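You operate a simulated robot arm through the tools that you are given. There is no shell and no other tool.

You are at the controls of a simulated robot arm. One attempt, no reset.

TASK
Buff the dull edge of the blue panel and put it in the OK stand.
Fine: shut the guard first, keep the speed low, stop the buffer after.

Only the result counts: the job must be done as asked and must still hold three seconds after the hand-in. Knocking over, shifting, dropping, spilling or breaking anything else fails it.

THE ROBOT
A 7-joint arm with a two-finger parallel gripper, fixed in place. Base frame: the origin is at the foot of the arm, x ahead of it, y to its left, z up. Units: mm, rad, N and s.
With the tool pointing down near the work surface it reaches from about 220 to 580 mm from the base axis. Its first joint turns from -1.152 to 1.152 rad. Payload 2.5 kg.
The TCP is the grasp point between the finger pads, 23 mm short of the fingertips. In the tool frame z runs along the fingers and y along their closing line. Largest opening 94 mm; finger width 38, thickness 10; the body of the gripper, 54 by 96 mm, starts 39 mm behind the TCP.
Orientation is told as [roll, pitch, yaw] about the base's x, y, z axes, in that order, counted from this pose: with the fingers straight down and closing along the base's y, the tool's x points along the base's -x, its y along +y and its z along -z.

THE INTERFACE
- The arm moves only by the tool nudge_tool. Its argument "series" is a list of rows, each an object of numbers (a shift or turn left out is 0, a gripper value left out holds the last): "x", "y", "z": the shift along the tool's x, y, z in mm; "ax", "ay", "az": the turn, a rotation vector about the tool's x, y, z in rad. In form: [{"x": .., "y": .., "z": .., "ax": .., "ay": .., "az": ..}, ...]. A call has 1 to 20 rows; each row is the pose to reach, as a shift and turn from the pose commanded when the call began, along the tool's axes at that moment. "fingers" is the gripper command, from -1 (fully open) to 1 (shut), values between in proportion, set as the call begins (left out, the last holds). A row lasts 0.2 s, in which the tool goes at most 50 mm and 0.15 rad; a call with a longer step from one row to the next is refused whole, and so is a gripper value outside its range. Where a pose cannot be reached the arm comes as near as it can. A force on the tool above 70 N (or 10 N above the force at the start of the call, whichever is more), or a blocked arm, ends the call early, and 0.2 s more pass. Each finger travels about 108 mm/s and halts on what it meets, pressing with about 24 N; the grip force reading is that of the motor and also rises with nothing between the fingers. The clock runs only during rows and for 0.2 s after the last one: add rows that repeat a pose to give the fingers time. The reply holds the time, the measured pose of the TCP, the force on the tool along the base axes, the opening and the grip force, in the units named above and with some noise, with the torque about the TCP (base axes, N m) and any sound that the robot's microphone picked up.
- Cameras (640 x 400 px; columns grow to the right, rows downward): "scene" is fixed at [98.9, -396.4, 544.5]; the picture's right is [0.94, -0.33, 0.00], its down [-0.19, -0.55, -0.82] and it looks along [0.27, 0.77, -0.58] (base axes); focal length 247 px, centre (320, 200). "wrist" rides on the gripper at [86, 16, -75] in the tool frame; the picture's right is [-0.18, 0.98, 0.00], its down [-0.58, -0.11, -0.81] and it looks along [-0.79, -0.15, 0.59] (tool axes); focal length 243 px, centre (320, 200). There is no depth. A picture from a camera that has moved, and an enlarged one, comes with that camera's place and axes in the base frame and with its lens.
- get_image(camera): a new picture of that camera. No time passes.
- inspect(camera, box): a new picture of the part [left, top, right, bottom] of that camera's present view, enlarged. No time passes.
- finish_job(): hands the job in; it is judged then, once.

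Nothing tells you positions but the pictures and the camera data. Unless the task says otherwise, let go and move clear before handing in.

The tools are called after ">>>" by a JSON object that holds its "method" and its "body". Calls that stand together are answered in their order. nudge_tool: Moves the arm, as the interface text tells. Its arguments: {"type":"object","properties":{"series":{"type":"array","items":{"type":"object","properties":{"x":{"type":"number"},"y":{"type":"number"},"z":{"type":"number"},"ax":{"type":"number"},"ay":{"type":"number"},"az":{"type":"number"}}}},"fingers":{"type":"number"}},"required":["series"]} The other tools are called the same way: get_image (camera) takes a picture; inspect (camera, box) takes an enlarged picture of a part of a camera's view; finish_job () hands the job in.

At the start:

```text
time: 0.0
tcp_pos: [401.6, 138.4, 417.0]
orientation: [-0.001, -0.002, 0.0]
contact_force: [-0.5, 1.0, -1.0]
moment: [-0.01, 0.01, 0.01]
finger_gap: 94.0
gripper_force: 0.1
```

scene: 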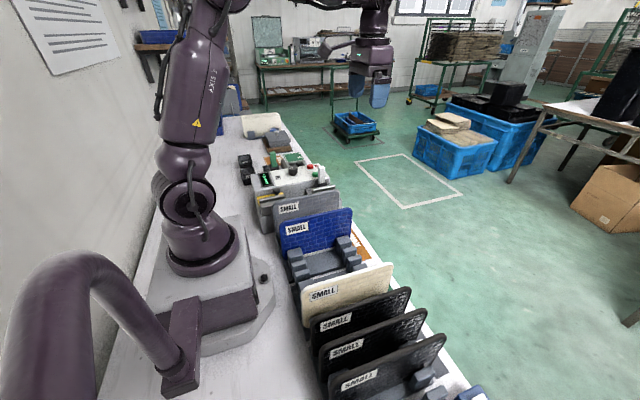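
wrist: 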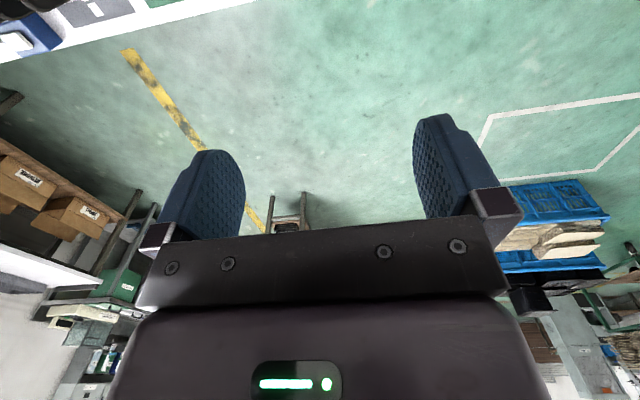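

I see a row of panels labelled SMALL (grey, blue, cream, black ones) on a bench, and a machine with buttons beyond them. I'll look closer at the scene before moving.

>>> {"method": "inspect", "body": {"camera": "scene", "box": [220, 100, 380, 200]}}

>>> {"method": "inspect", "body": {"camera": "scene", "box": [240, 180, 400, 280]}}

>>> {"method": "inspect", "body": {"camera": "scene", "box": [280, 260, 504, 400]}}

>>> {"method": "get_image", "body": {"camera": "wrist"}}

```text
4.00 times, centred on (300, 150) of scene
camera zoom: at [98.9, -396.4, 544.5], right [0.94, -0.33, 0.0], down [-0.19, -0.55, -0.82], along [0.27, 0.77, -0.58], focal length 987 px, centre (400, 400)
```

zoom: 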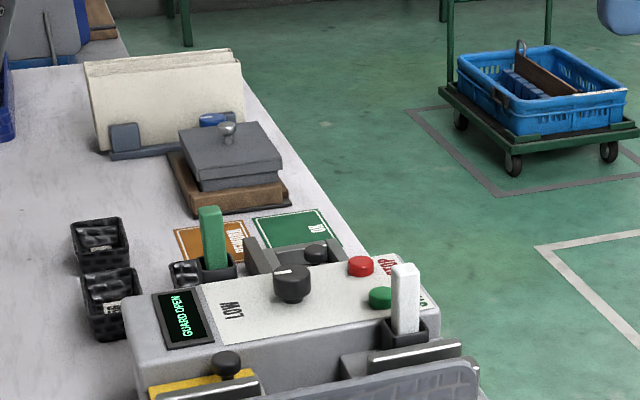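

```text
4.00 times, centred on (320, 230) of scene
camera zoom: at [98.9, -396.4, 544.5], right [0.94, -0.33, 0.0], down [-0.19, -0.55, -0.82], along [0.27, 0.77, -0.58], focal length 987 px, centre (320, 80)
```

zoom: 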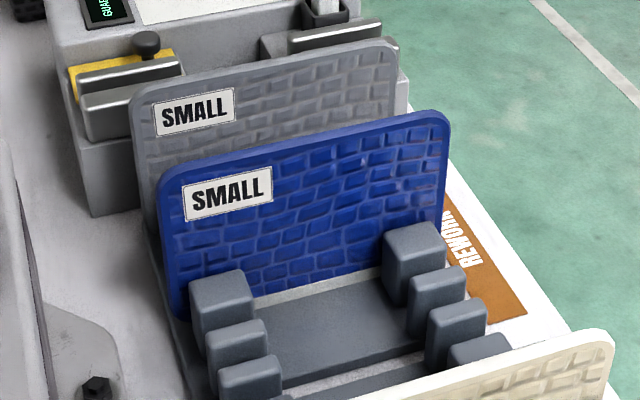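

```text
2.86 times, centred on (392, 330) of scene
camera zoom: at [98.9, -396.4, 544.5], right [0.94, -0.33, 0.0], down [-0.19, -0.55, -0.82], along [0.27, 0.77, -0.58], focal length 705 px, centre (114, -171)
```

zoom: 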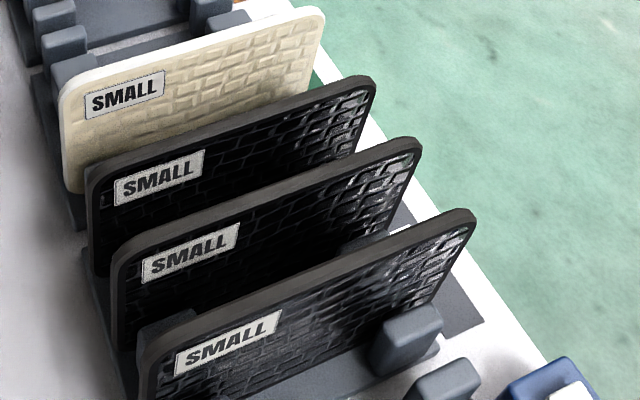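

```text
taken
camera wrist: at [315.2, 152.5, 491.6], right [0.18, 0.98, 0.0], down [0.58, -0.11, 0.81], along [0.79, -0.15, -0.59], focal length 243 px, centre (320, 200)
```

wrist: 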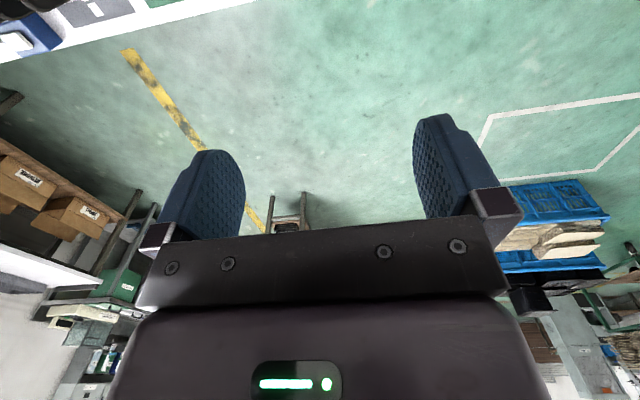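

The bench shows a rack with grey and blue panels near y≈70–160 and the buffing machine beyond at y≈210+, with an OK/REWORK area behind it. I'll turn the wrist camera to look along +y at the machine from above.

>>> {"method": "nudge_tool", "body": {"series": [{"x": 11, "y": -3, "az": -0.1427}, {"x": 22, "y": -6, "az": -0.2854}, {"x": 33, "y": -9, "az": -0.4281}, {"x": 44, "y": -12, "az": -0.5708}, {"x": 55, "y": -15, "az": -0.7135}, {"x": 66, "y": -18, "az": -0.8562}, {"x": 77, "y": -21, "az": -0.9989}, {"x": 88, "y": -24, "az": -1.1416}, {"x": 99, "y": -27, "az": -1.2843}, {"x": 110, "y": -30, "az": -1.427}, {"x": 121, "y": -33, "az": -1.5708}, {"x": 121, "y": -33, "az": -1.5708}], "fingers": -1}}

>>> {"method": "get_image", "body": {"camera": "wrist"}}

```text
time: 2.6
tcp_pos: [280.9, 104.3, 416.1]
orientation: [0.0, 0.001, 1.574]
contact_force: [-0.2, -0.2, -0.5]
moment: [-0.01, -0.01, -0.01]
finger_gap: 93.8
gripper_force: 0.0
```

```text
taken
camera wrist: at [263.9, 16.6, 491.1], right [-0.98, 0.18, 0.0], down [0.11, 0.58, 0.81], along [0.15, 0.79, -0.59], focal length 243 px, centre (320, 200)
```

wrist: 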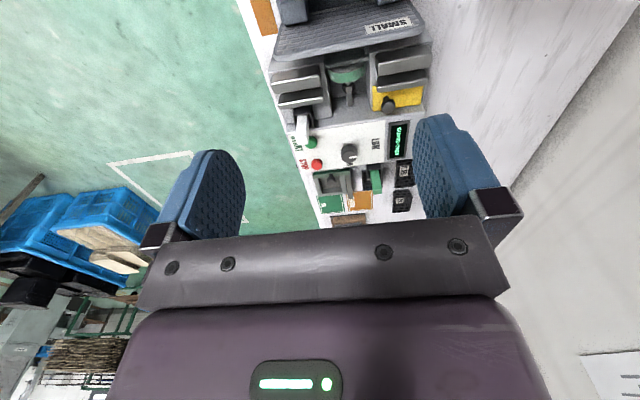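

>>> {"method": "inspect", "body": {"camera": "wrist", "box": [240, 50, 464, 190]}}

>>> {"method": "inspect", "body": {"camera": "wrist", "box": [290, 140, 450, 240]}}

>>> {"method": "inspect", "body": {"camera": "wrist", "box": [240, 0, 464, 140]}}

```text
2.86 times, centred on (352, 120) of wrist
camera zoom: at [263.9, 16.6, 491.1], right [-0.98, 0.18, 0.0], down [0.11, 0.58, 0.81], along [0.15, 0.79, -0.59], focal length 693 px, centre (229, 429)
```

zoom: 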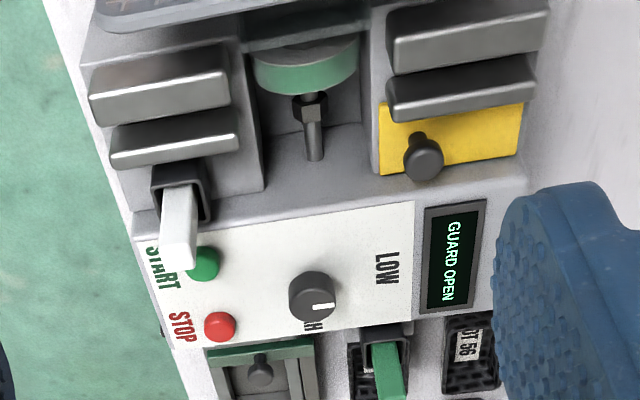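

```text
4.00 times, centred on (370, 190) of wrist
camera zoom: at [263.9, 16.6, 491.1], right [-0.98, 0.18, 0.0], down [0.11, 0.58, 0.81], along [0.15, 0.79, -0.59], focal length 970 px, centre (120, 240)
```

zoom: 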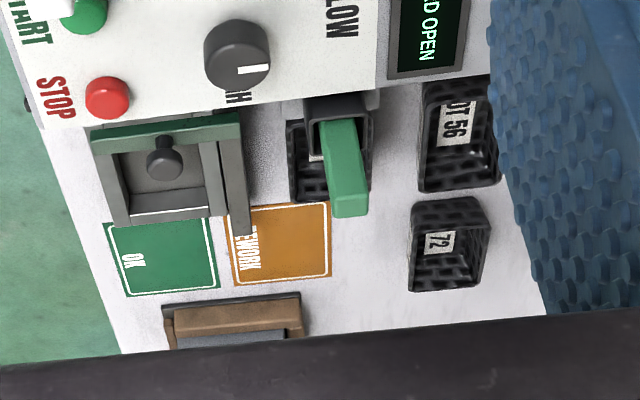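

```text
2.86 times, centred on (352, 70) of wrist
camera zoom: at [263.9, 16.6, 491.1], right [-0.98, 0.18, 0.0], down [0.11, 0.58, 0.81], along [0.15, 0.79, -0.59], focal length 693 px, centre (229, 571)
```

zoom: 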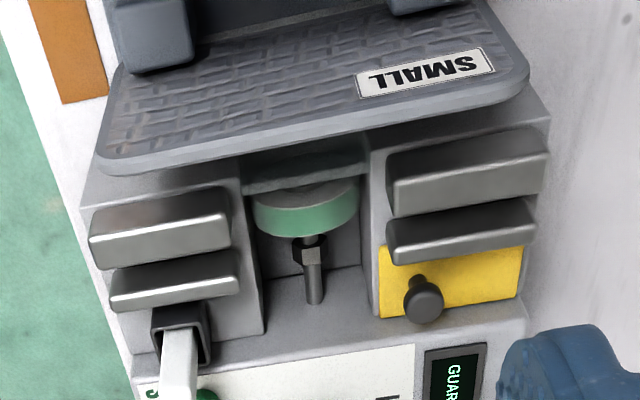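

The machine has START/STOP buttons, a LOW/HIGH knob, a yellow sliding guard with black knob, and a green wheel between two slotted guides. I'll move further along +y to view the OK/REWORK area and controls better.

>>> {"method": "nudge_tool", "body": {"series": [{"x": -40}, {"x": -80}, {"x": -120}, {"x": -160}, {"x": -200}, {"x": -240}, {"x": -240}]}}

>>> {"method": "get_image", "body": {"camera": "wrist"}}

>>> {"method": "get_image", "body": {"camera": "scene"}}

```text
time: 4.2
tcp_pos: [281.9, 345.4, 417.3]
orientation: [0.001, -0.002, 1.57]
contact_force: [-1.0, 0.7, 0.4]
moment: [0.02, 0.0, -0.03]
finger_gap: 94.0
gripper_force: 0.1
```

```text
taken
camera wrist: at [265.1, 257.0, 492.1], right [-0.98, 0.18, 0.0], down [0.11, 0.58, 0.81], along [0.15, 0.79, -0.59], focal length 243 px, centre (320, 200)
```

wrist: 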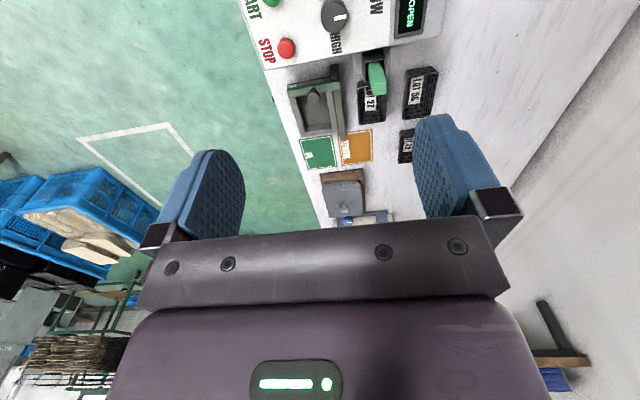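

```text
taken
```

scene: 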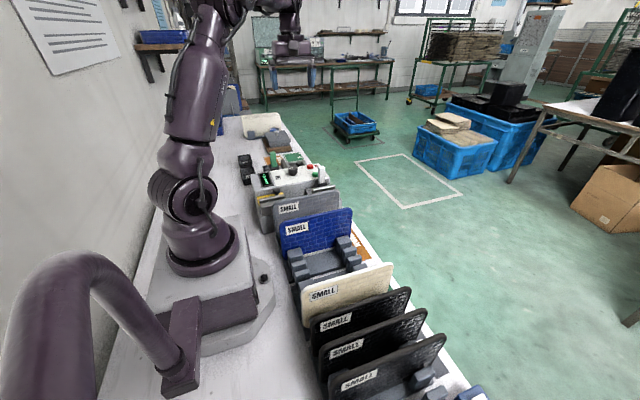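

>>> {"method": "inspect", "body": {"camera": "wrist", "box": [230, 0, 454, 140]}}

>>> {"method": "inspect", "body": {"camera": "wrist", "box": [270, 60, 430, 160]}}

>>> {"method": "inspect", "body": {"camera": "wrist", "box": [270, 130, 430, 230]}}

```text
2.86 times, centred on (342, 70) of wrist
camera zoom: at [265.1, 257.0, 492.1], right [-0.98, 0.18, 0.0], down [0.11, 0.58, 0.81], along [0.15, 0.79, -0.59], focal length 693 px, centre (257, 571)
```

zoom: 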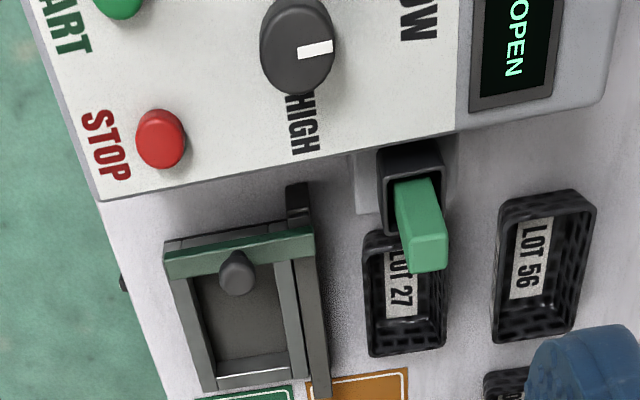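

```text
4.00 times, centred on (350, 110) of wrist
camera zoom: at [265.1, 257.0, 492.1], right [-0.98, 0.18, 0.0], down [0.11, 0.58, 0.81], along [0.15, 0.79, -0.59], focal length 970 px, centre (200, 560)
```

zoom: 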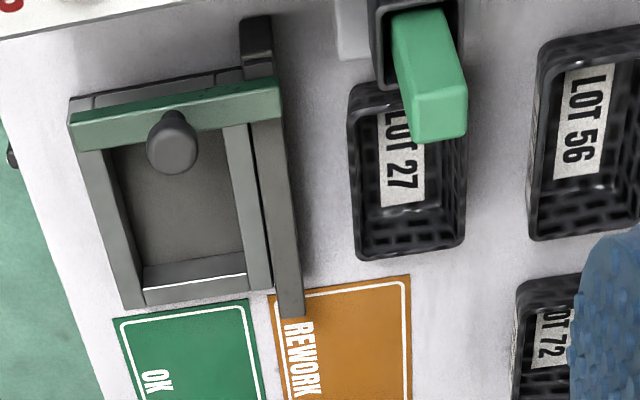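

```text
4.00 times, centred on (350, 180) of wrist
camera zoom: at [265.1, 257.0, 492.1], right [-0.98, 0.18, 0.0], down [0.11, 0.58, 0.81], along [0.15, 0.79, -0.59], focal length 970 px, centre (200, 280)
```

zoom: 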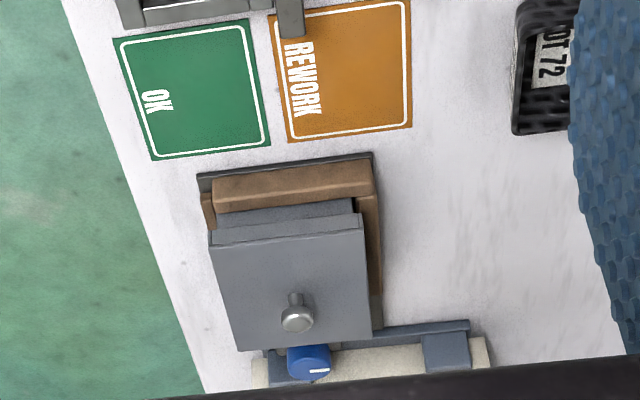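

The OK and REWORK mats plus some small bins lie beyond the machine. Next I'll look at the stands on the near side (−y) of the bench from above.

>>> {"method": "nudge_tool", "body": {"series": [{"x": 45}, {"x": 90}, {"x": 135}, {"x": 180}, {"x": 225}, {"x": 270}, {"x": 315}, {"x": 360}, {"x": 400}, {"x": 400}]}}

>>> {"method": "get_image", "body": {"camera": "wrist"}}

>>> {"method": "get_image", "body": {"camera": "scene"}}

```text
time: 6.4
tcp_pos: [281.3, -56.4, 416.8]
orientation: [-0.001, -0.001, 1.573]
contact_force: [-0.2, -0.9, 1.7]
moment: [-0.03, -0.01, 0.03]
finger_gap: 94.1
gripper_force: 0.2
```

```text
taken
camera wrist: at [265.0, -144.1, 490.8], right [-0.98, 0.18, 0.0], down [0.11, 0.58, 0.81], along [0.15, 0.79, -0.59], focal length 243 px, centre (320, 200)
```

wrist: 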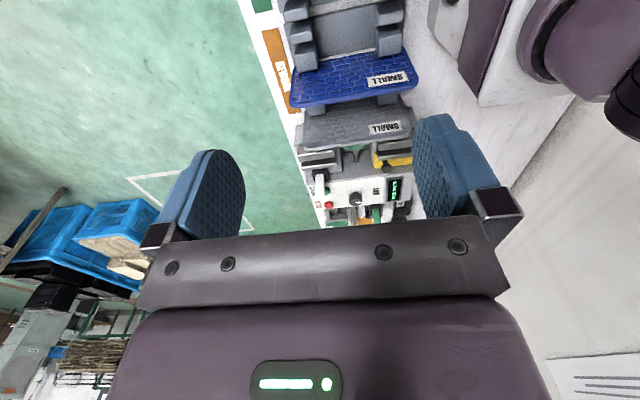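

```text
taken
```

scene: 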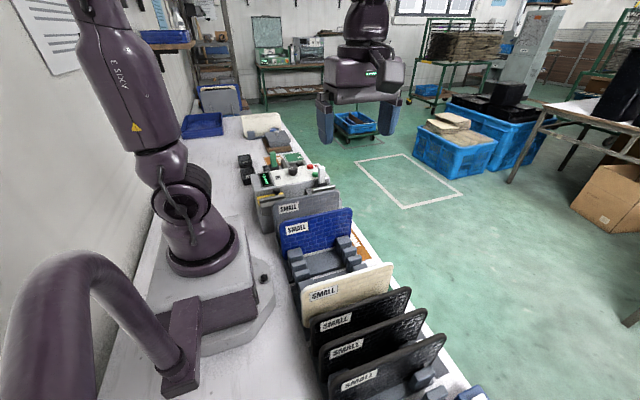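

An orange REWORK sheet sits by the stand with grey and blue, and a green sheet by the next stand toward −y. I'll go further −y to see all of it.

>>> {"method": "nudge_tool", "body": {"series": [{"x": 40}, {"x": 80}, {"x": 120}, {"x": 160}, {"x": 200}, {"x": 200}]}}

>>> {"method": "get_image", "body": {"camera": "wrist"}}

>>> {"method": "inspect", "body": {"camera": "wrist", "box": [230, 0, 454, 140]}}

```text
time: 7.8
tcp_pos: [282.0, -254.9, 416.2]
orientation: [-0.001, -0.001, 1.571]
contact_force: [-1.2, 0.2, 0.1]
moment: [0.02, 0.0, 0.0]
finger_gap: 94.2
gripper_force: 0.0
```

```text
taken
camera wrist: at [264.2, -342.9, 491.4], right [-0.98, 0.18, 0.0], down [0.11, 0.58, 0.81], along [0.15, 0.79, -0.59], focal length 243 px, centre (320, 200)
```

wrist: 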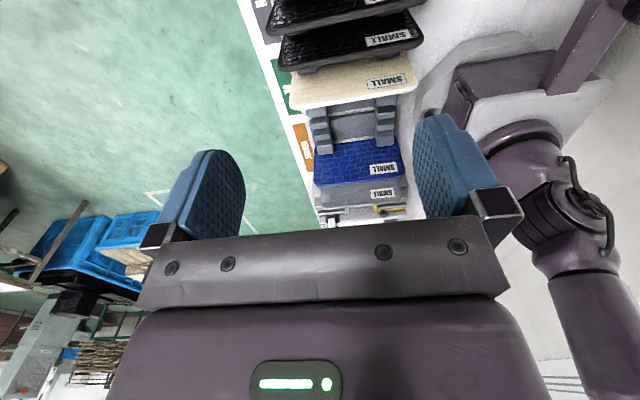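

```text
2.86 times, centred on (342, 70) of wrist
camera zoom: at [264.2, -342.9, 491.4], right [-0.98, 0.18, 0.0], down [0.11, 0.58, 0.81], along [0.15, 0.79, -0.59], focal length 693 px, centre (257, 571)
```

zoom: 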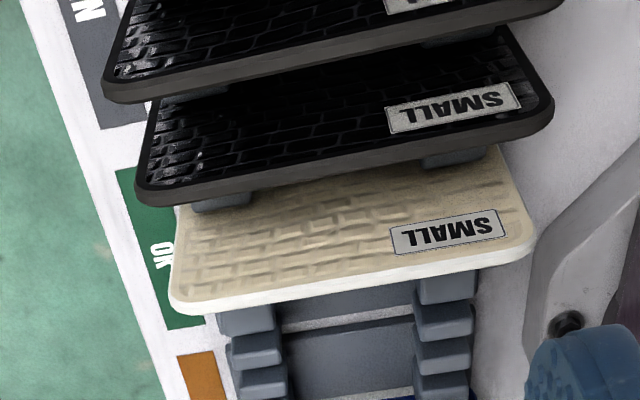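

Three stands seem present: one labelled …N (grey, likely IN), one OK (green), and one REWORK (orange). I'll tilt the camera straight down to see which slots are occupied.

>>> {"method": "nudge_tool", "body": {"series": [{"x": -40, "ay": 0.1}, {"x": -80, "ay": 0.2}, {"x": -120, "ay": 0.3}, {"x": -160, "ay": 0.4}, {"x": -200, "ay": 0.5}, {"x": -240, "ay": 0.6}, {"x": -280, "ay": 0.7}, {"x": -320, "ay": 0.8}, {"x": -320, "ay": 0.8}]}}

>>> {"method": "get_image", "body": {"camera": "wrist"}}

```text
time: 9.8
tcp_pos: [280.7, 64.6, 416.5]
orientation: [-0.003, 0.801, 1.572]
contact_force: [-0.2, 0.1, 0.3]
moment: [-0.01, -0.01, 0.03]
finger_gap: 94.2
gripper_force: 0.0
```

```text
taken
camera wrist: at [264.7, 56.8, 530.9], right [-0.98, 0.13, -0.13], down [0.11, 0.98, 0.14], along [0.15, 0.13, -0.98], focal length 243 px, centre (320, 200)
```

wrist: 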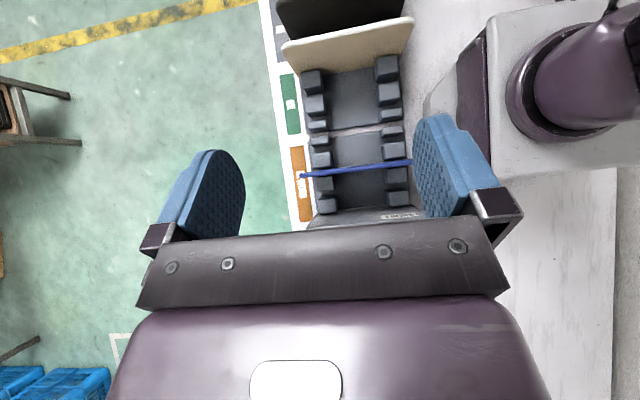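

>>> {"method": "inspect", "body": {"camera": "wrist", "box": [240, 0, 464, 140]}}

>>> {"method": "inspect", "body": {"camera": "wrist", "box": [250, 120, 430, 232]}}

```text
2.86 times, centred on (352, 70) of wrist
camera zoom: at [264.7, 56.8, 530.9], right [-0.98, 0.13, -0.13], down [0.11, 0.98, 0.14], along [0.15, 0.13, -0.98], focal length 693 px, centre (229, 571)
```

zoom: 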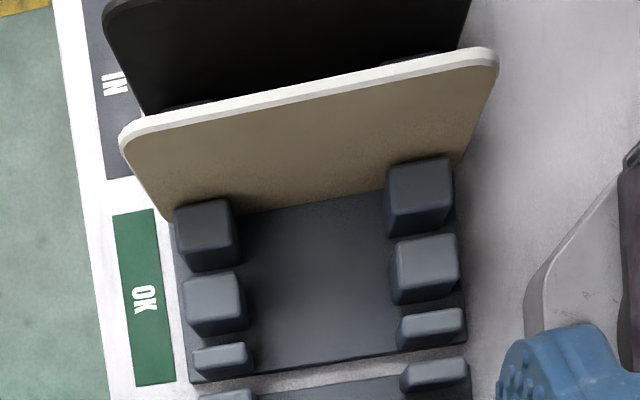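

```text
3.56 times, centred on (340, 176) of wrist
camera zoom: at [264.7, 56.8, 530.9], right [-0.98, 0.13, -0.13], down [0.11, 0.98, 0.14], along [0.15, 0.13, -0.98], focal length 863 px, centre (249, 285)
```

zoom: 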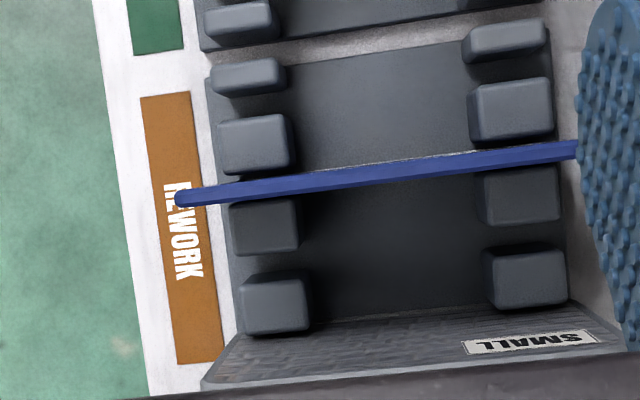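

The blue panel stands in the REWORK stand (lying along x at y≈60); the OK stand holds cream with free slots next to it. Now I need to find which edge of the blue panel is dull, so I zoom in on its edges.

>>> {"method": "inspect", "body": {"camera": "wrist", "box": [292, 150, 356, 190]}}

>>> {"method": "inspect", "body": {"camera": "wrist", "box": [352, 145, 416, 185]}}

>>> {"method": "inspect", "body": {"camera": "scene", "box": [272, 200, 368, 260]}}

>>> {"method": "inspect", "body": {"camera": "scene", "box": [255, 150, 351, 210]}}

```text
10.00 times, centred on (324, 170) of wrist
camera zoom: at [264.7, 56.8, 530.9], right [-0.98, 0.13, -0.13], down [0.11, 0.98, 0.14], along [0.15, 0.13, -0.98], focal length 2426 px, centre (280, 500)
```

zoom: 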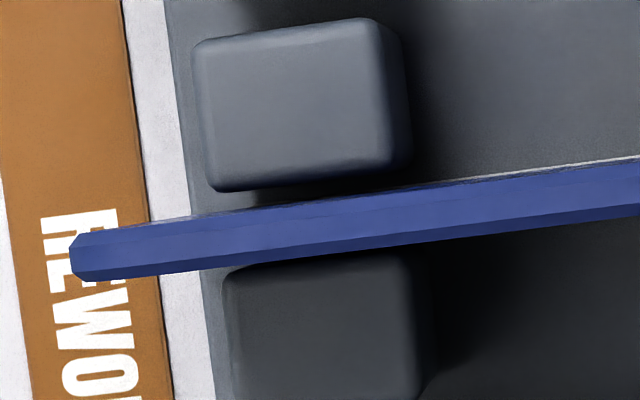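

```text
10.00 times, centred on (384, 165) of wrist
camera zoom: at [264.7, 56.8, 530.9], right [-0.98, 0.13, -0.13], down [0.11, 0.98, 0.14], along [0.15, 0.13, -0.98], focal length 2426 px, centre (-320, 550)
```

zoom: 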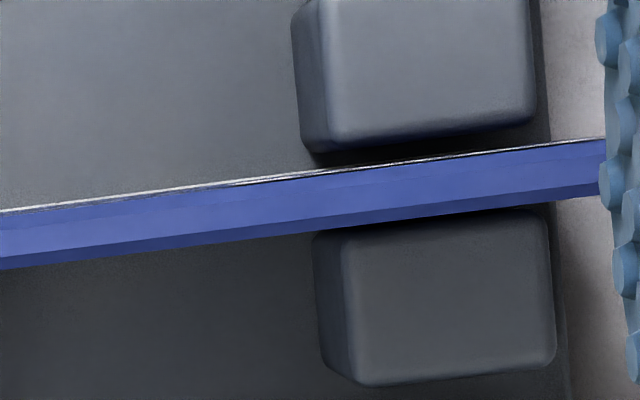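

```text
6.67 times, centred on (320, 230) of scene
camera zoom: at [98.9, -396.4, 544.5], right [0.94, -0.33, 0.0], down [-0.19, -0.55, -0.82], along [0.27, 0.77, -0.58], focal length 1645 px, centre (320, 0)
```

zoom: 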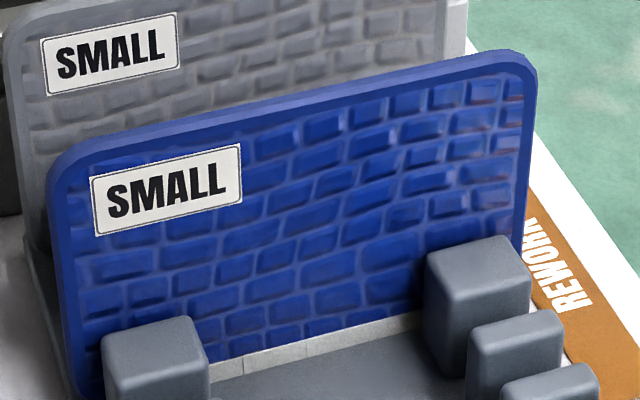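

```text
6.67 times, centred on (303, 180) of scene
camera zoom: at [98.9, -396.4, 544.5], right [0.94, -0.33, 0.0], down [-0.19, -0.55, -0.82], along [0.27, 0.77, -0.58], focal length 1645 px, centre (433, 333)
```

zoom: 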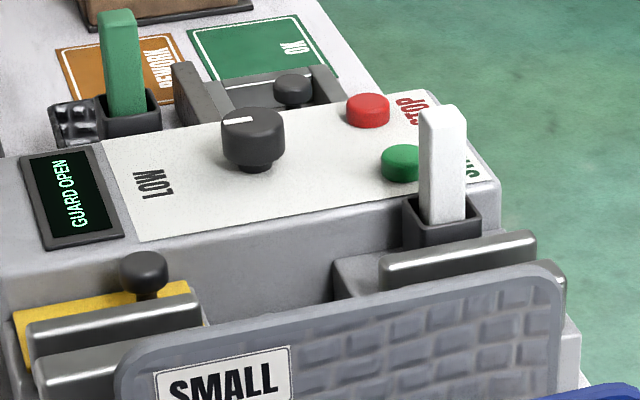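

A pale strip runs along the bottom of the blue panel, which may be the dull edge. Next I'll view the machine straight from above.

>>> {"method": "nudge_tool", "body": {"series": [{"x": -29.6, "z": -30.5}, {"x": -59.2, "z": -61}, {"x": -88.8, "z": -91.5}, {"x": -118.4, "z": -122}, {"x": -148, "z": -152.5}, {"x": -177.6, "z": -183}, {"x": -207.2, "z": -213.5}, {"x": -236.8, "z": -244}, {"x": -236.8, "z": -244}]}}

>>> {"method": "get_image", "body": {"camera": "wrist"}}

>>> {"method": "inspect", "body": {"camera": "wrist", "box": [260, 40, 420, 140]}}

>>> {"method": "inspect", "body": {"camera": "wrist", "box": [260, 110, 420, 210]}}

```text
time: 11.8
tcp_pos: [281.5, 266.4, 415.6]
orientation: [-0.002, 0.798, 1.57]
contact_force: [0.3, -0.4, -0.3]
moment: [-0.01, -0.04, -0.01]
finger_gap: 93.8
gripper_force: 0.1
out of reach, approached as far as the arm can: row 5, 6, 7, 8, 9
```

```text
taken
camera wrist: at [264.3, 257.8, 530.8], right [-0.98, 0.13, -0.13], down [0.11, 0.98, 0.15], along [0.15, 0.13, -0.98], focal length 243 px, centre (320, 200)
```

wrist: 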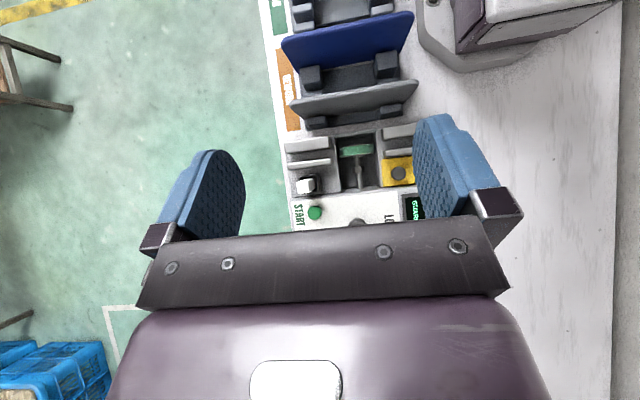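

```text
4.00 times, centred on (340, 90) of wrist
camera zoom: at [264.3, 257.8, 530.8], right [-0.98, 0.13, -0.13], down [0.11, 0.98, 0.15], along [0.15, 0.13, -0.98], focal length 970 px, centre (240, 640)
```

zoom: 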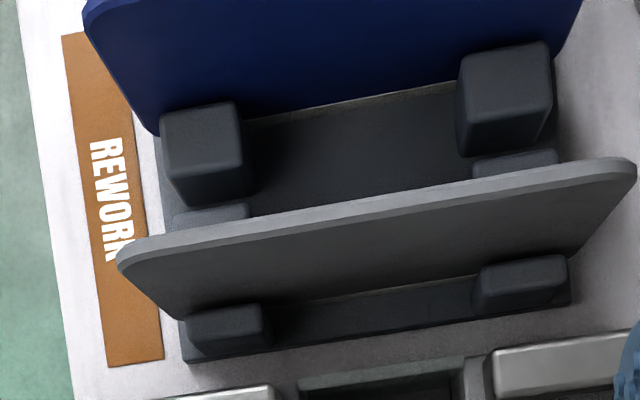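

```text
4.00 times, centred on (340, 160) of wrist
camera zoom: at [264.3, 257.8, 530.8], right [-0.98, 0.13, -0.13], down [0.11, 0.98, 0.15], along [0.15, 0.13, -0.98], focal length 970 px, centre (240, 360)
```

zoom: 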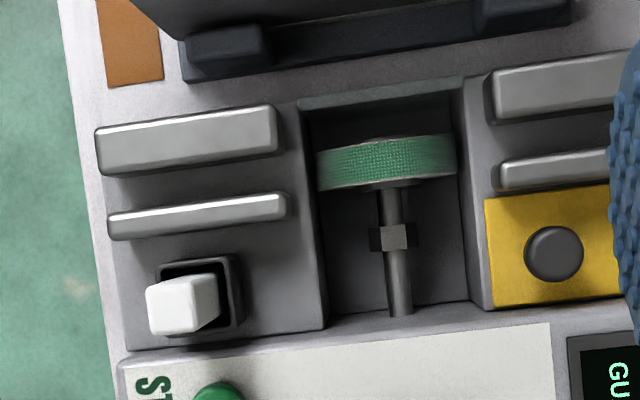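

Both REWORK panels show a pale line at their bottom edge; the machine's slot (front and rear guide plates with the green wheel between) is near y≈232 and the guard knob near (189, 285, 104). I'll straighten the tool and turn it to yaw 0 for a side view of the machine.

>>> {"method": "nudge_tool", "body": {"series": [{"ay": -0.133}, {"ay": -0.266}, {"ay": -0.4}, {"ay": -0.533}, {"ay": -0.666}, {"ay": -0.798}, {"ay": -0.798}]}}

>>> {"method": "get_image", "body": {"camera": "wrist"}}

>>> {"method": "inspect", "body": {"camera": "wrist", "box": [230, 0, 390, 100]}}

>>> {"method": "inspect", "body": {"camera": "wrist", "box": [340, 0, 500, 100]}}

```text
time: 13.4
tcp_pos: [278.7, 267.9, 417.6]
orientation: [-0.001, -0.001, 1.573]
contact_force: [-0.1, 0.7, 0.5]
moment: [0.02, 0.0, -0.01]
finger_gap: 94.2
gripper_force: 0.0
```

```text
taken
camera wrist: at [262.0, 180.3, 494.0], right [-0.98, 0.18, 0.0], down [0.11, 0.58, 0.81], along [0.15, 0.79, -0.59], focal length 243 px, centre (320, 200)
```

wrist: 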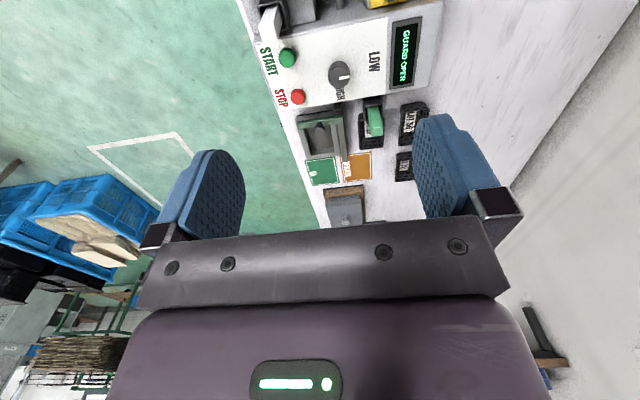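

```text
4.00 times, centred on (310, 50) of wrist
camera zoom: at [262.0, 180.3, 494.0], right [-0.98, 0.18, 0.0], down [0.11, 0.58, 0.81], along [0.15, 0.79, -0.59], focal length 970 px, centre (360, 800)
```

zoom: 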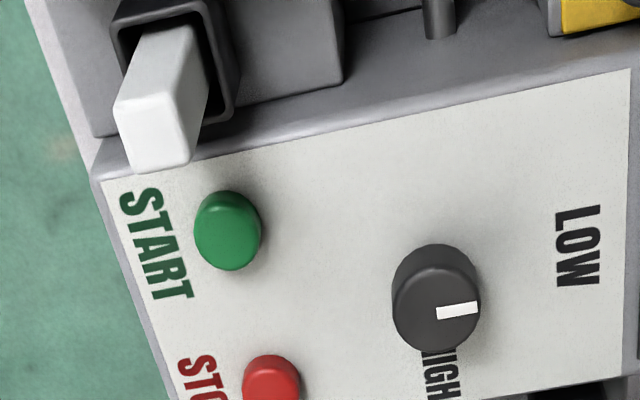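

```text
4.00 times, centred on (420, 50) of wrist
camera zoom: at [262.0, 180.3, 494.0], right [-0.98, 0.18, 0.0], down [0.11, 0.58, 0.81], along [0.15, 0.79, -0.59], focal length 970 px, centre (-80, 800)
```

zoom: 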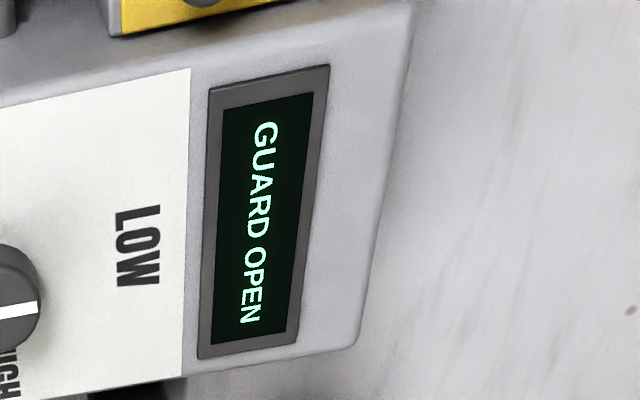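

Everything at the controls is readable: the speed pointer is at LOW already, display says GUARD OPEN. I'll turn to yaw 0 and descend to a point on the −x side above the guard knob, fingers shut, to prepare to push it.

>>> {"method": "nudge_tool", "body": {"series": [{"az": 0.1427, "y": 11, "x": -1.5, "z": 10}, {"az": 0.2854, "y": 22, "x": -3, "z": 20}, {"az": 0.4281, "y": 33, "x": -4.5, "z": 30}, {"az": 0.5708, "y": 44, "x": -6, "z": 40}, {"az": 0.7135, "y": 55, "x": -7.5, "z": 50}, {"az": 0.8562, "y": 66, "x": -9, "z": 60}, {"az": 0.9989, "y": 77, "x": -10.5, "z": 70}, {"az": 1.1416, "y": 88, "x": -12, "z": 80}, {"az": 1.2843, "y": 99, "x": -13.5, "z": 90}, {"az": 1.427, "y": 110, "x": -15, "z": 100}, {"az": 1.5722, "y": 119, "x": -16, "z": 110}, {"az": 1.5722, "y": 119, "x": -16, "z": 110}], "fingers": 1}}

>>> {"method": "get_image", "body": {"camera": "wrist"}}

>>> {"method": "get_image", "body": {"camera": "scene"}}

```text
time: 16.0
tcp_pos: [159.1, 284.5, 310.0]
orientation: [-0.001, -0.002, -0.002]
contact_force: [-0.2, -0.5, 0.4]
moment: [0.01, -0.03, -0.02]
finger_gap: 0.1
gripper_force: 23.6
```

```text
taken
camera wrist: at [72.3, 299.5, 384.4], right [0.19, 0.98, 0.0], down [0.58, -0.11, 0.81], along [0.79, -0.15, -0.59], focal length 243 px, centre (320, 200)
```

wrist: 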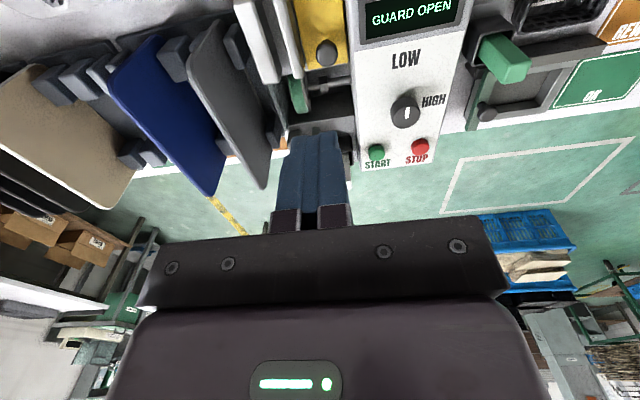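

```text
taken
```

scene: 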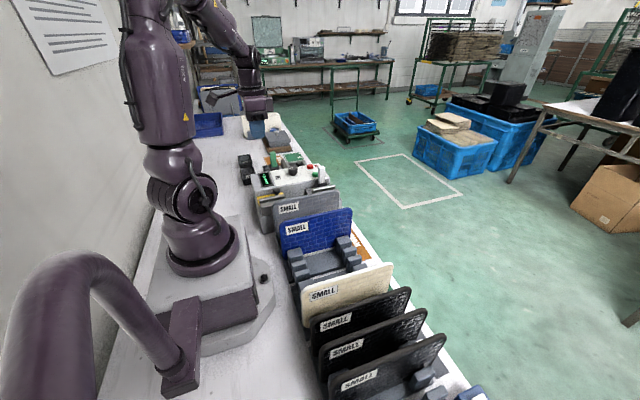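

From the −x side the panel reads clearly: the pointer points to LOW. I'll zoom for detail on the guard, slot and speed knob.

>>> {"method": "inspect", "body": {"camera": "wrist", "box": [220, 0, 380, 100]}}

>>> {"method": "inspect", "body": {"camera": "wrist", "box": [350, 30, 510, 130]}}

>>> {"method": "inspect", "body": {"camera": "wrist", "box": [80, 0, 304, 140]}}

>>> {"method": "inspect", "body": {"camera": "wrist", "box": [120, 80, 280, 180]}}

```text
4.00 times, centred on (300, 50) of wrist
camera zoom: at [72.3, 299.5, 384.4], right [0.19, 0.98, 0.0], down [0.58, -0.11, 0.81], along [0.79, -0.15, -0.59], focal length 970 px, centre (400, 800)
```

zoom: 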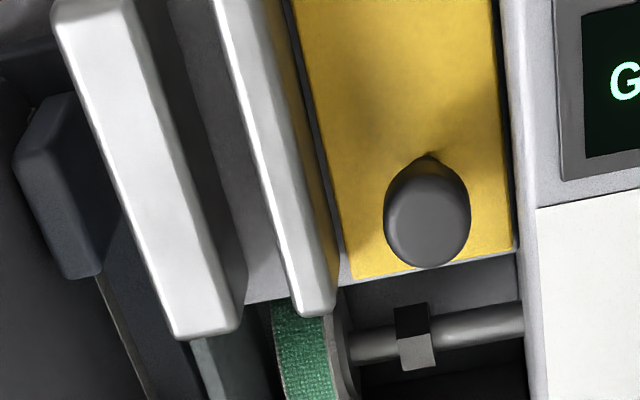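

```text
4.00 times, centred on (430, 80) of wrist
camera zoom: at [72.3, 299.5, 384.4], right [0.19, 0.98, 0.0], down [0.58, -0.11, 0.81], along [0.79, -0.15, -0.59], focal length 970 px, centre (-120, 680)
```

zoom: 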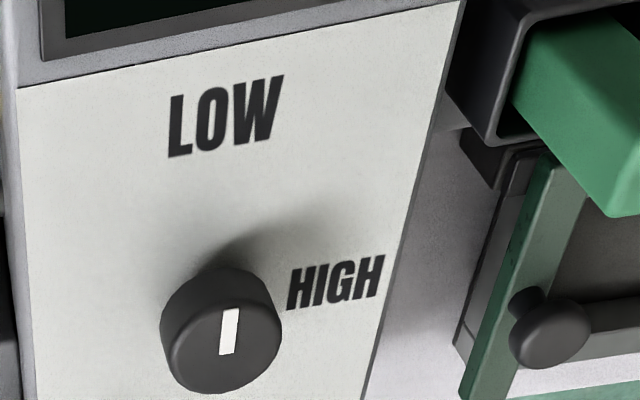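

```text
2.86 times, centred on (192, 70) of wrist
camera zoom: at [72.3, 299.5, 384.4], right [0.19, 0.98, 0.0], down [0.58, -0.11, 0.81], along [0.79, -0.15, -0.59], focal length 693 px, centre (686, 571)
```

zoom: 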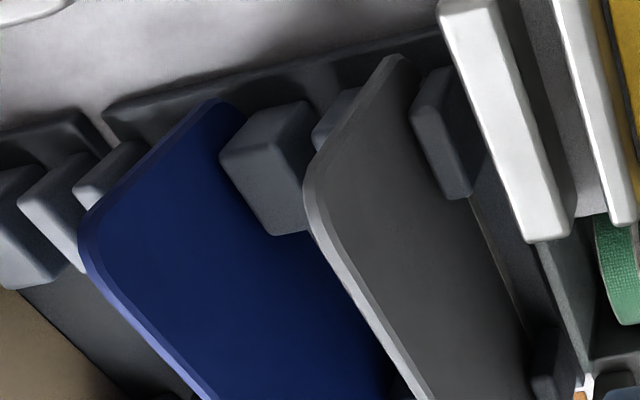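

```text
4.00 times, centred on (200, 130) of wrist
camera zoom: at [72.3, 299.5, 384.4], right [0.19, 0.98, 0.0], down [0.58, -0.11, 0.81], along [0.79, -0.15, -0.59], focal length 970 px, centre (800, 480)
```

zoom: 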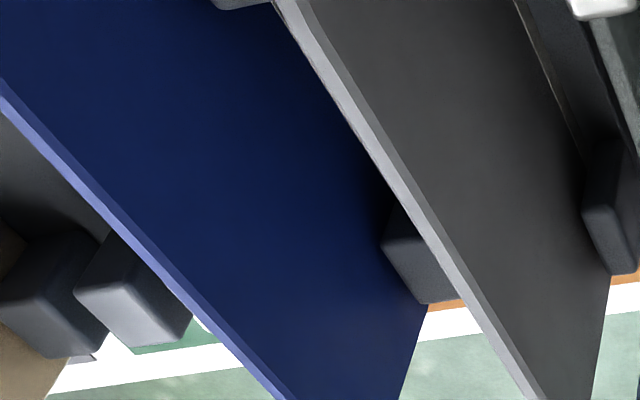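

The guard knob's top is near (190, 285, 104) and the pointer is at LOW. I'll descend beside the knob on its −x side with shut fingers, then push toward +x.

>>> {"method": "nudge_tool", "body": {"series": [{"x": 9, "z": 40}, {"x": 9, "z": 80}, {"x": 9, "z": 120}, {"x": 9, "z": 155}, {"x": 9, "z": 175}, {"x": 9, "z": 188}, {"x": 9, "z": 196}, {"x": 9, "z": 196}], "fingers": 1}}

>>> {"method": "get_image", "body": {"camera": "wrist"}}

>>> {"method": "inspect", "body": {"camera": "scene", "box": [230, 130, 358, 210]}}

```text
time: 17.8
tcp_pos: [150.3, 282.6, 112.9]
orientation: [-0.003, 0.0, -0.004]
contact_force: [0.8, 0.3, 0.3]
moment: [-0.01, 0.0, 0.0]
finger_gap: 0.2
gripper_force: 23.9
```

```text
taken
camera wrist: at [63.3, 299.0, 188.1], right [0.19, 0.98, 0.0], down [0.58, -0.11, 0.81], along [0.79, -0.15, -0.59], focal length 243 px, centre (320, 200)
```

wrist: 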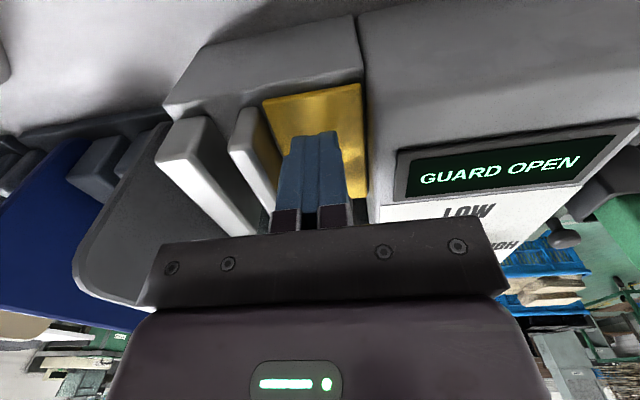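

```text
5.00 times, centred on (294, 170) of scene
camera zoom: at [98.9, -396.4, 544.5], right [0.94, -0.33, 0.0], down [-0.19, -0.55, -0.82], along [0.27, 0.77, -0.58], focal length 1234 px, centre (450, 350)
```

zoom: 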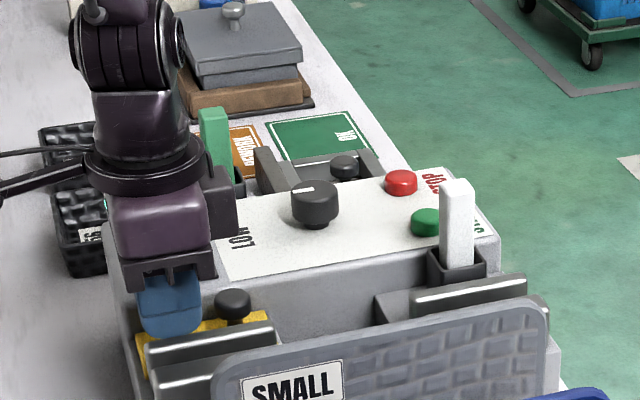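

The fingertips are just left of the knob over the yellow plate. I push toward +x in small steps.

>>> {"method": "nudge_tool", "body": {"series": [{"x": -6}, {"x": -12}, {"x": -18}, {"x": -24}, {"x": -30}, {"x": -36}, {"x": -42}, {"x": -48}, {"x": -48}], "fingers": 1}}

>>> {"method": "inspect", "body": {"camera": "scene", "box": [230, 130, 358, 210]}}

>>> {"method": "get_image", "body": {"camera": "wrist"}}

```text
time: 19.8
tcp_pos: [198.9, 283.3, 112.4]
orientation: [-0.001, 0.0, 0.0]
contact_force: [-0.1, 0.3, -0.5]
moment: [-0.01, 0.02, 0.04]
finger_gap: 0.0
gripper_force: 23.7
```

```text
5.00 times, centred on (294, 170) of scene
camera zoom: at [98.9, -396.4, 544.5], right [0.94, -0.33, 0.0], down [-0.19, -0.55, -0.82], along [0.27, 0.77, -0.58], focal length 1234 px, centre (450, 350)
```

zoom: 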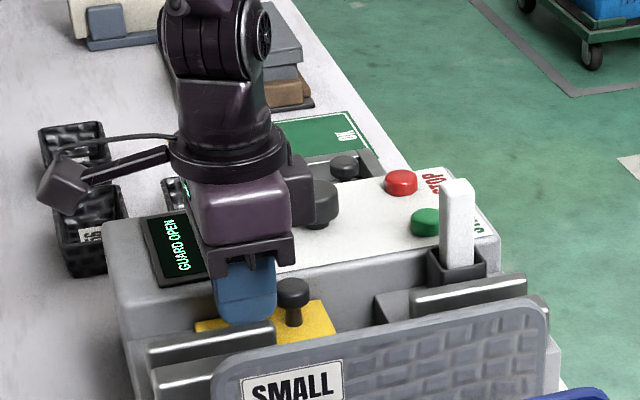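

```text
taken
camera wrist: at [111.9, 298.6, 188.0], right [0.19, 0.98, 0.0], down [0.58, -0.11, 0.81], along [0.79, -0.15, -0.59], focal length 243 px, centre (320, 200)
```

wrist: 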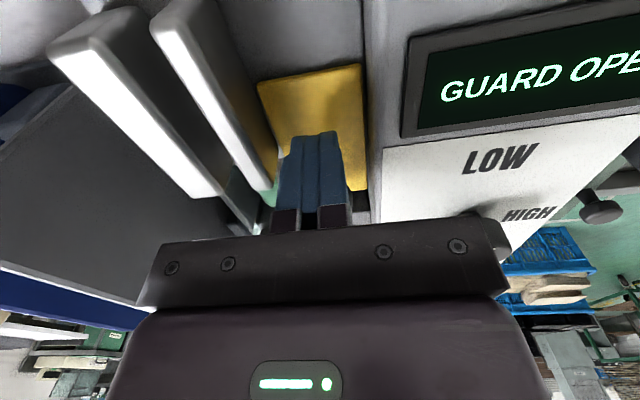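

The guard slides with the knob. I continue pushing toward +x until it stops or the display changes.

>>> {"method": "nudge_tool", "body": {"series": [{"x": -6}, {"x": -12}, {"x": -18}, {"x": -24}, {"x": -30}, {"x": -34}, {"x": -34}], "fingers": 1}}

>>> {"method": "inspect", "body": {"camera": "scene", "box": [230, 130, 358, 210]}}

>>> {"method": "get_image", "body": {"camera": "wrist"}}

```text
time: 21.4
tcp_pos: [231.1, 282.2, 114.1]
orientation: [-0.001, 0.0, -0.003]
contact_force: [-0.1, -0.5, 0.1]
moment: [-0.03, 0.02, -0.01]
finger_gap: 0.0
gripper_force: 23.8
```

```text
5.00 times, centred on (294, 170) of scene
camera zoom: at [98.9, -396.4, 544.5], right [0.94, -0.33, 0.0], down [-0.19, -0.55, -0.82], along [0.27, 0.77, -0.58], focal length 1234 px, centre (450, 350)
```

zoom: 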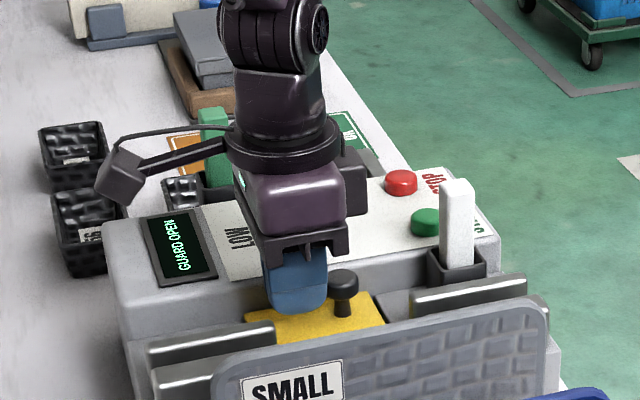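

```text
taken
camera wrist: at [145.7, 298.6, 188.4], right [0.19, 0.98, 0.0], down [0.58, -0.11, 0.81], along [0.79, -0.15, -0.59], focal length 243 px, centre (320, 200)
```

wrist: 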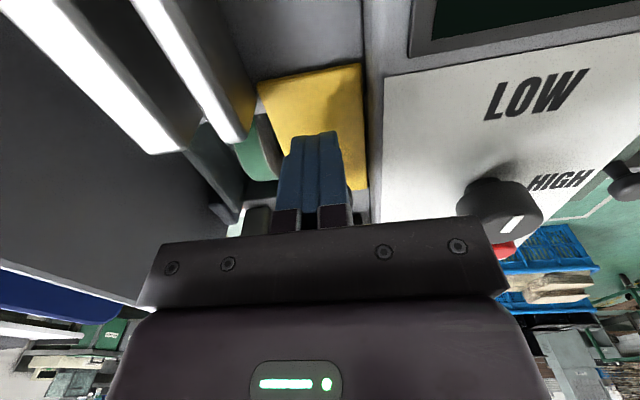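

Still GUARD OPEN, with the yellow plate nearly across the bay. I'll push on gently.

>>> {"method": "nudge_tool", "body": {"series": [{"x": -3}, {"x": -6}, {"x": -9}, {"x": -12}, {"x": -15}, {"x": -15}], "fingers": 1}}

>>> {"method": "inspect", "body": {"camera": "scene", "box": [230, 130, 358, 210]}}

```text
time: 22.8
tcp_pos: [244.1, 284.7, 113.0]
orientation: [-0.004, 0.002, 0.0]
contact_force: [-15.2, 1.1, 6.4]
moment: [-0.03, 0.14, 0.04]
finger_gap: 0.0
gripper_force: 23.6
```

```text
5.00 times, centred on (294, 170) of scene
camera zoom: at [98.9, -396.4, 544.5], right [0.94, -0.33, 0.0], down [-0.19, -0.55, -0.82], along [0.27, 0.77, -0.58], focal length 1234 px, centre (450, 350)
```

zoom: 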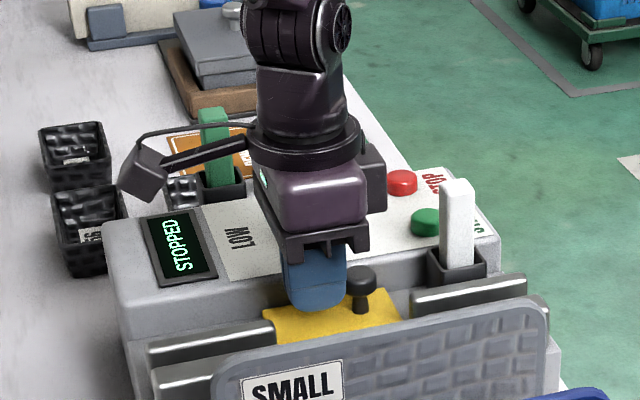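

The display switched to STOPPED, so the guard is shut. I'll back off from the knob and rise clear.

>>> {"method": "nudge_tool", "body": {"series": [{"x": 8}, {"x": 16}, {"x": 16, "z": -30}, {"x": 16, "z": -75}, {"x": 16, "z": -120}, {"x": 16, "z": -160}, {"x": 16, "z": -160}], "fingers": 1}}

>>> {"method": "inspect", "body": {"camera": "scene", "box": [230, 130, 358, 210]}}

>>> {"method": "get_image", "body": {"camera": "wrist"}}

```text
time: 24.4
tcp_pos: [229.3, 282.8, 272.9]
orientation: [-0.002, 0.0, -0.002]
contact_force: [-0.5, -0.2, 0.2]
moment: [0.02, 0.0, 0.0]
finger_gap: 0.1
gripper_force: 24.2
```

```text
5.00 times, centred on (294, 170) of scene
camera zoom: at [98.9, -396.4, 544.5], right [0.94, -0.33, 0.0], down [-0.19, -0.55, -0.82], along [0.27, 0.77, -0.58], focal length 1234 px, centre (450, 350)
```

zoom: 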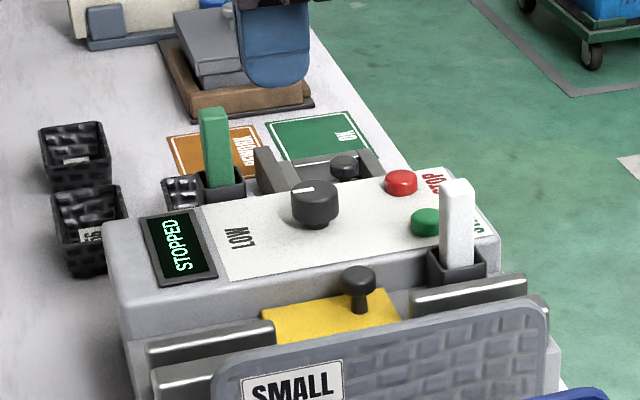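

```text
taken
camera wrist: at [144.4, 297.8, 347.9], right [0.19, 0.98, 0.0], down [0.58, -0.11, 0.81], along [0.79, -0.15, -0.59], focal length 243 px, centre (320, 200)
```

wrist: 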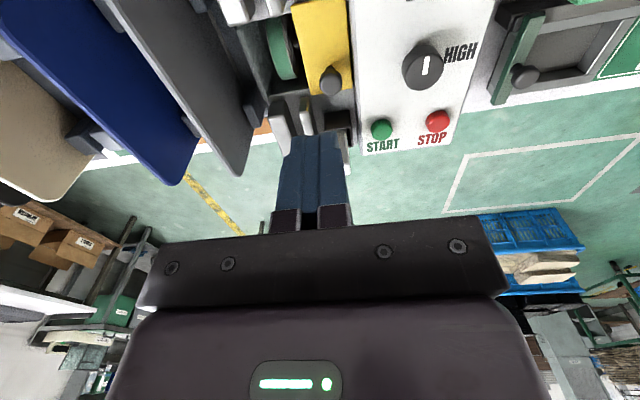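

The guard stays shut and the machine reads STOPPED. Next I'll inspect the blue panel from the −y side, over the empty REWORK slots.

>>> {"method": "nudge_tool", "body": {"series": [{"az": -0.1427, "x": -3, "y": -22}, {"az": -0.2854, "x": -6, "y": -44}, {"az": -0.4281, "x": -9, "y": -66}, {"az": -0.5708, "x": -12, "y": -88}, {"az": -0.7135, "x": -15, "y": -110}, {"az": -0.8562, "x": -18, "y": -132}, {"az": -0.9989, "x": -21, "y": -154}, {"az": -1.1416, "x": -24, "y": -176}, {"az": -1.2843, "x": -27, "y": -198}, {"az": -1.427, "x": -30, "y": -220}, {"az": -1.5708, "x": -37, "y": -243, "z": 20}, {"az": -1.5708, "x": -37, "y": -243, "z": 50}, {"az": -1.5708, "x": -37, "y": -243, "z": 50}], "fingers": 1}}

>>> {"method": "get_image", "body": {"camera": "wrist"}}

>>> {"method": "inspect", "body": {"camera": "wrist", "box": [220, 0, 444, 140]}}

```text
time: 27.2
tcp_pos: [266.5, 39.3, 223.1]
orientation: [0.0, 0.002, 1.568]
contact_force: [0.0, 0.4, -0.4]
moment: [0.01, -0.01, -0.02]
finger_gap: 0.0
gripper_force: 23.6
```

```text
taken
camera wrist: at [250.7, -47.2, 298.1], right [-0.98, 0.19, 0.0], down [0.11, 0.58, 0.81], along [0.15, 0.79, -0.59], focal length 243 px, centre (320, 200)
```

wrist: 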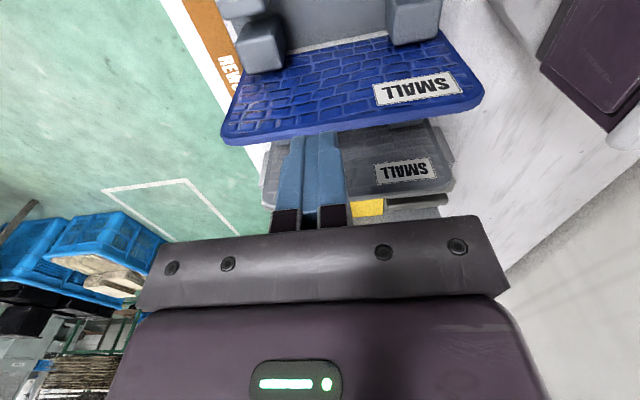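

```text
2.86 times, centred on (332, 70) of wrist
camera zoom: at [250.7, -47.2, 298.1], right [-0.98, 0.19, 0.0], down [0.11, 0.58, 0.81], along [0.15, 0.79, -0.59], focal length 693 px, centre (286, 571)
```

zoom: 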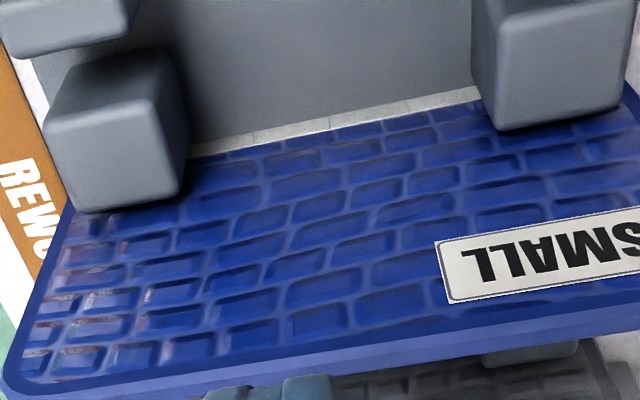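

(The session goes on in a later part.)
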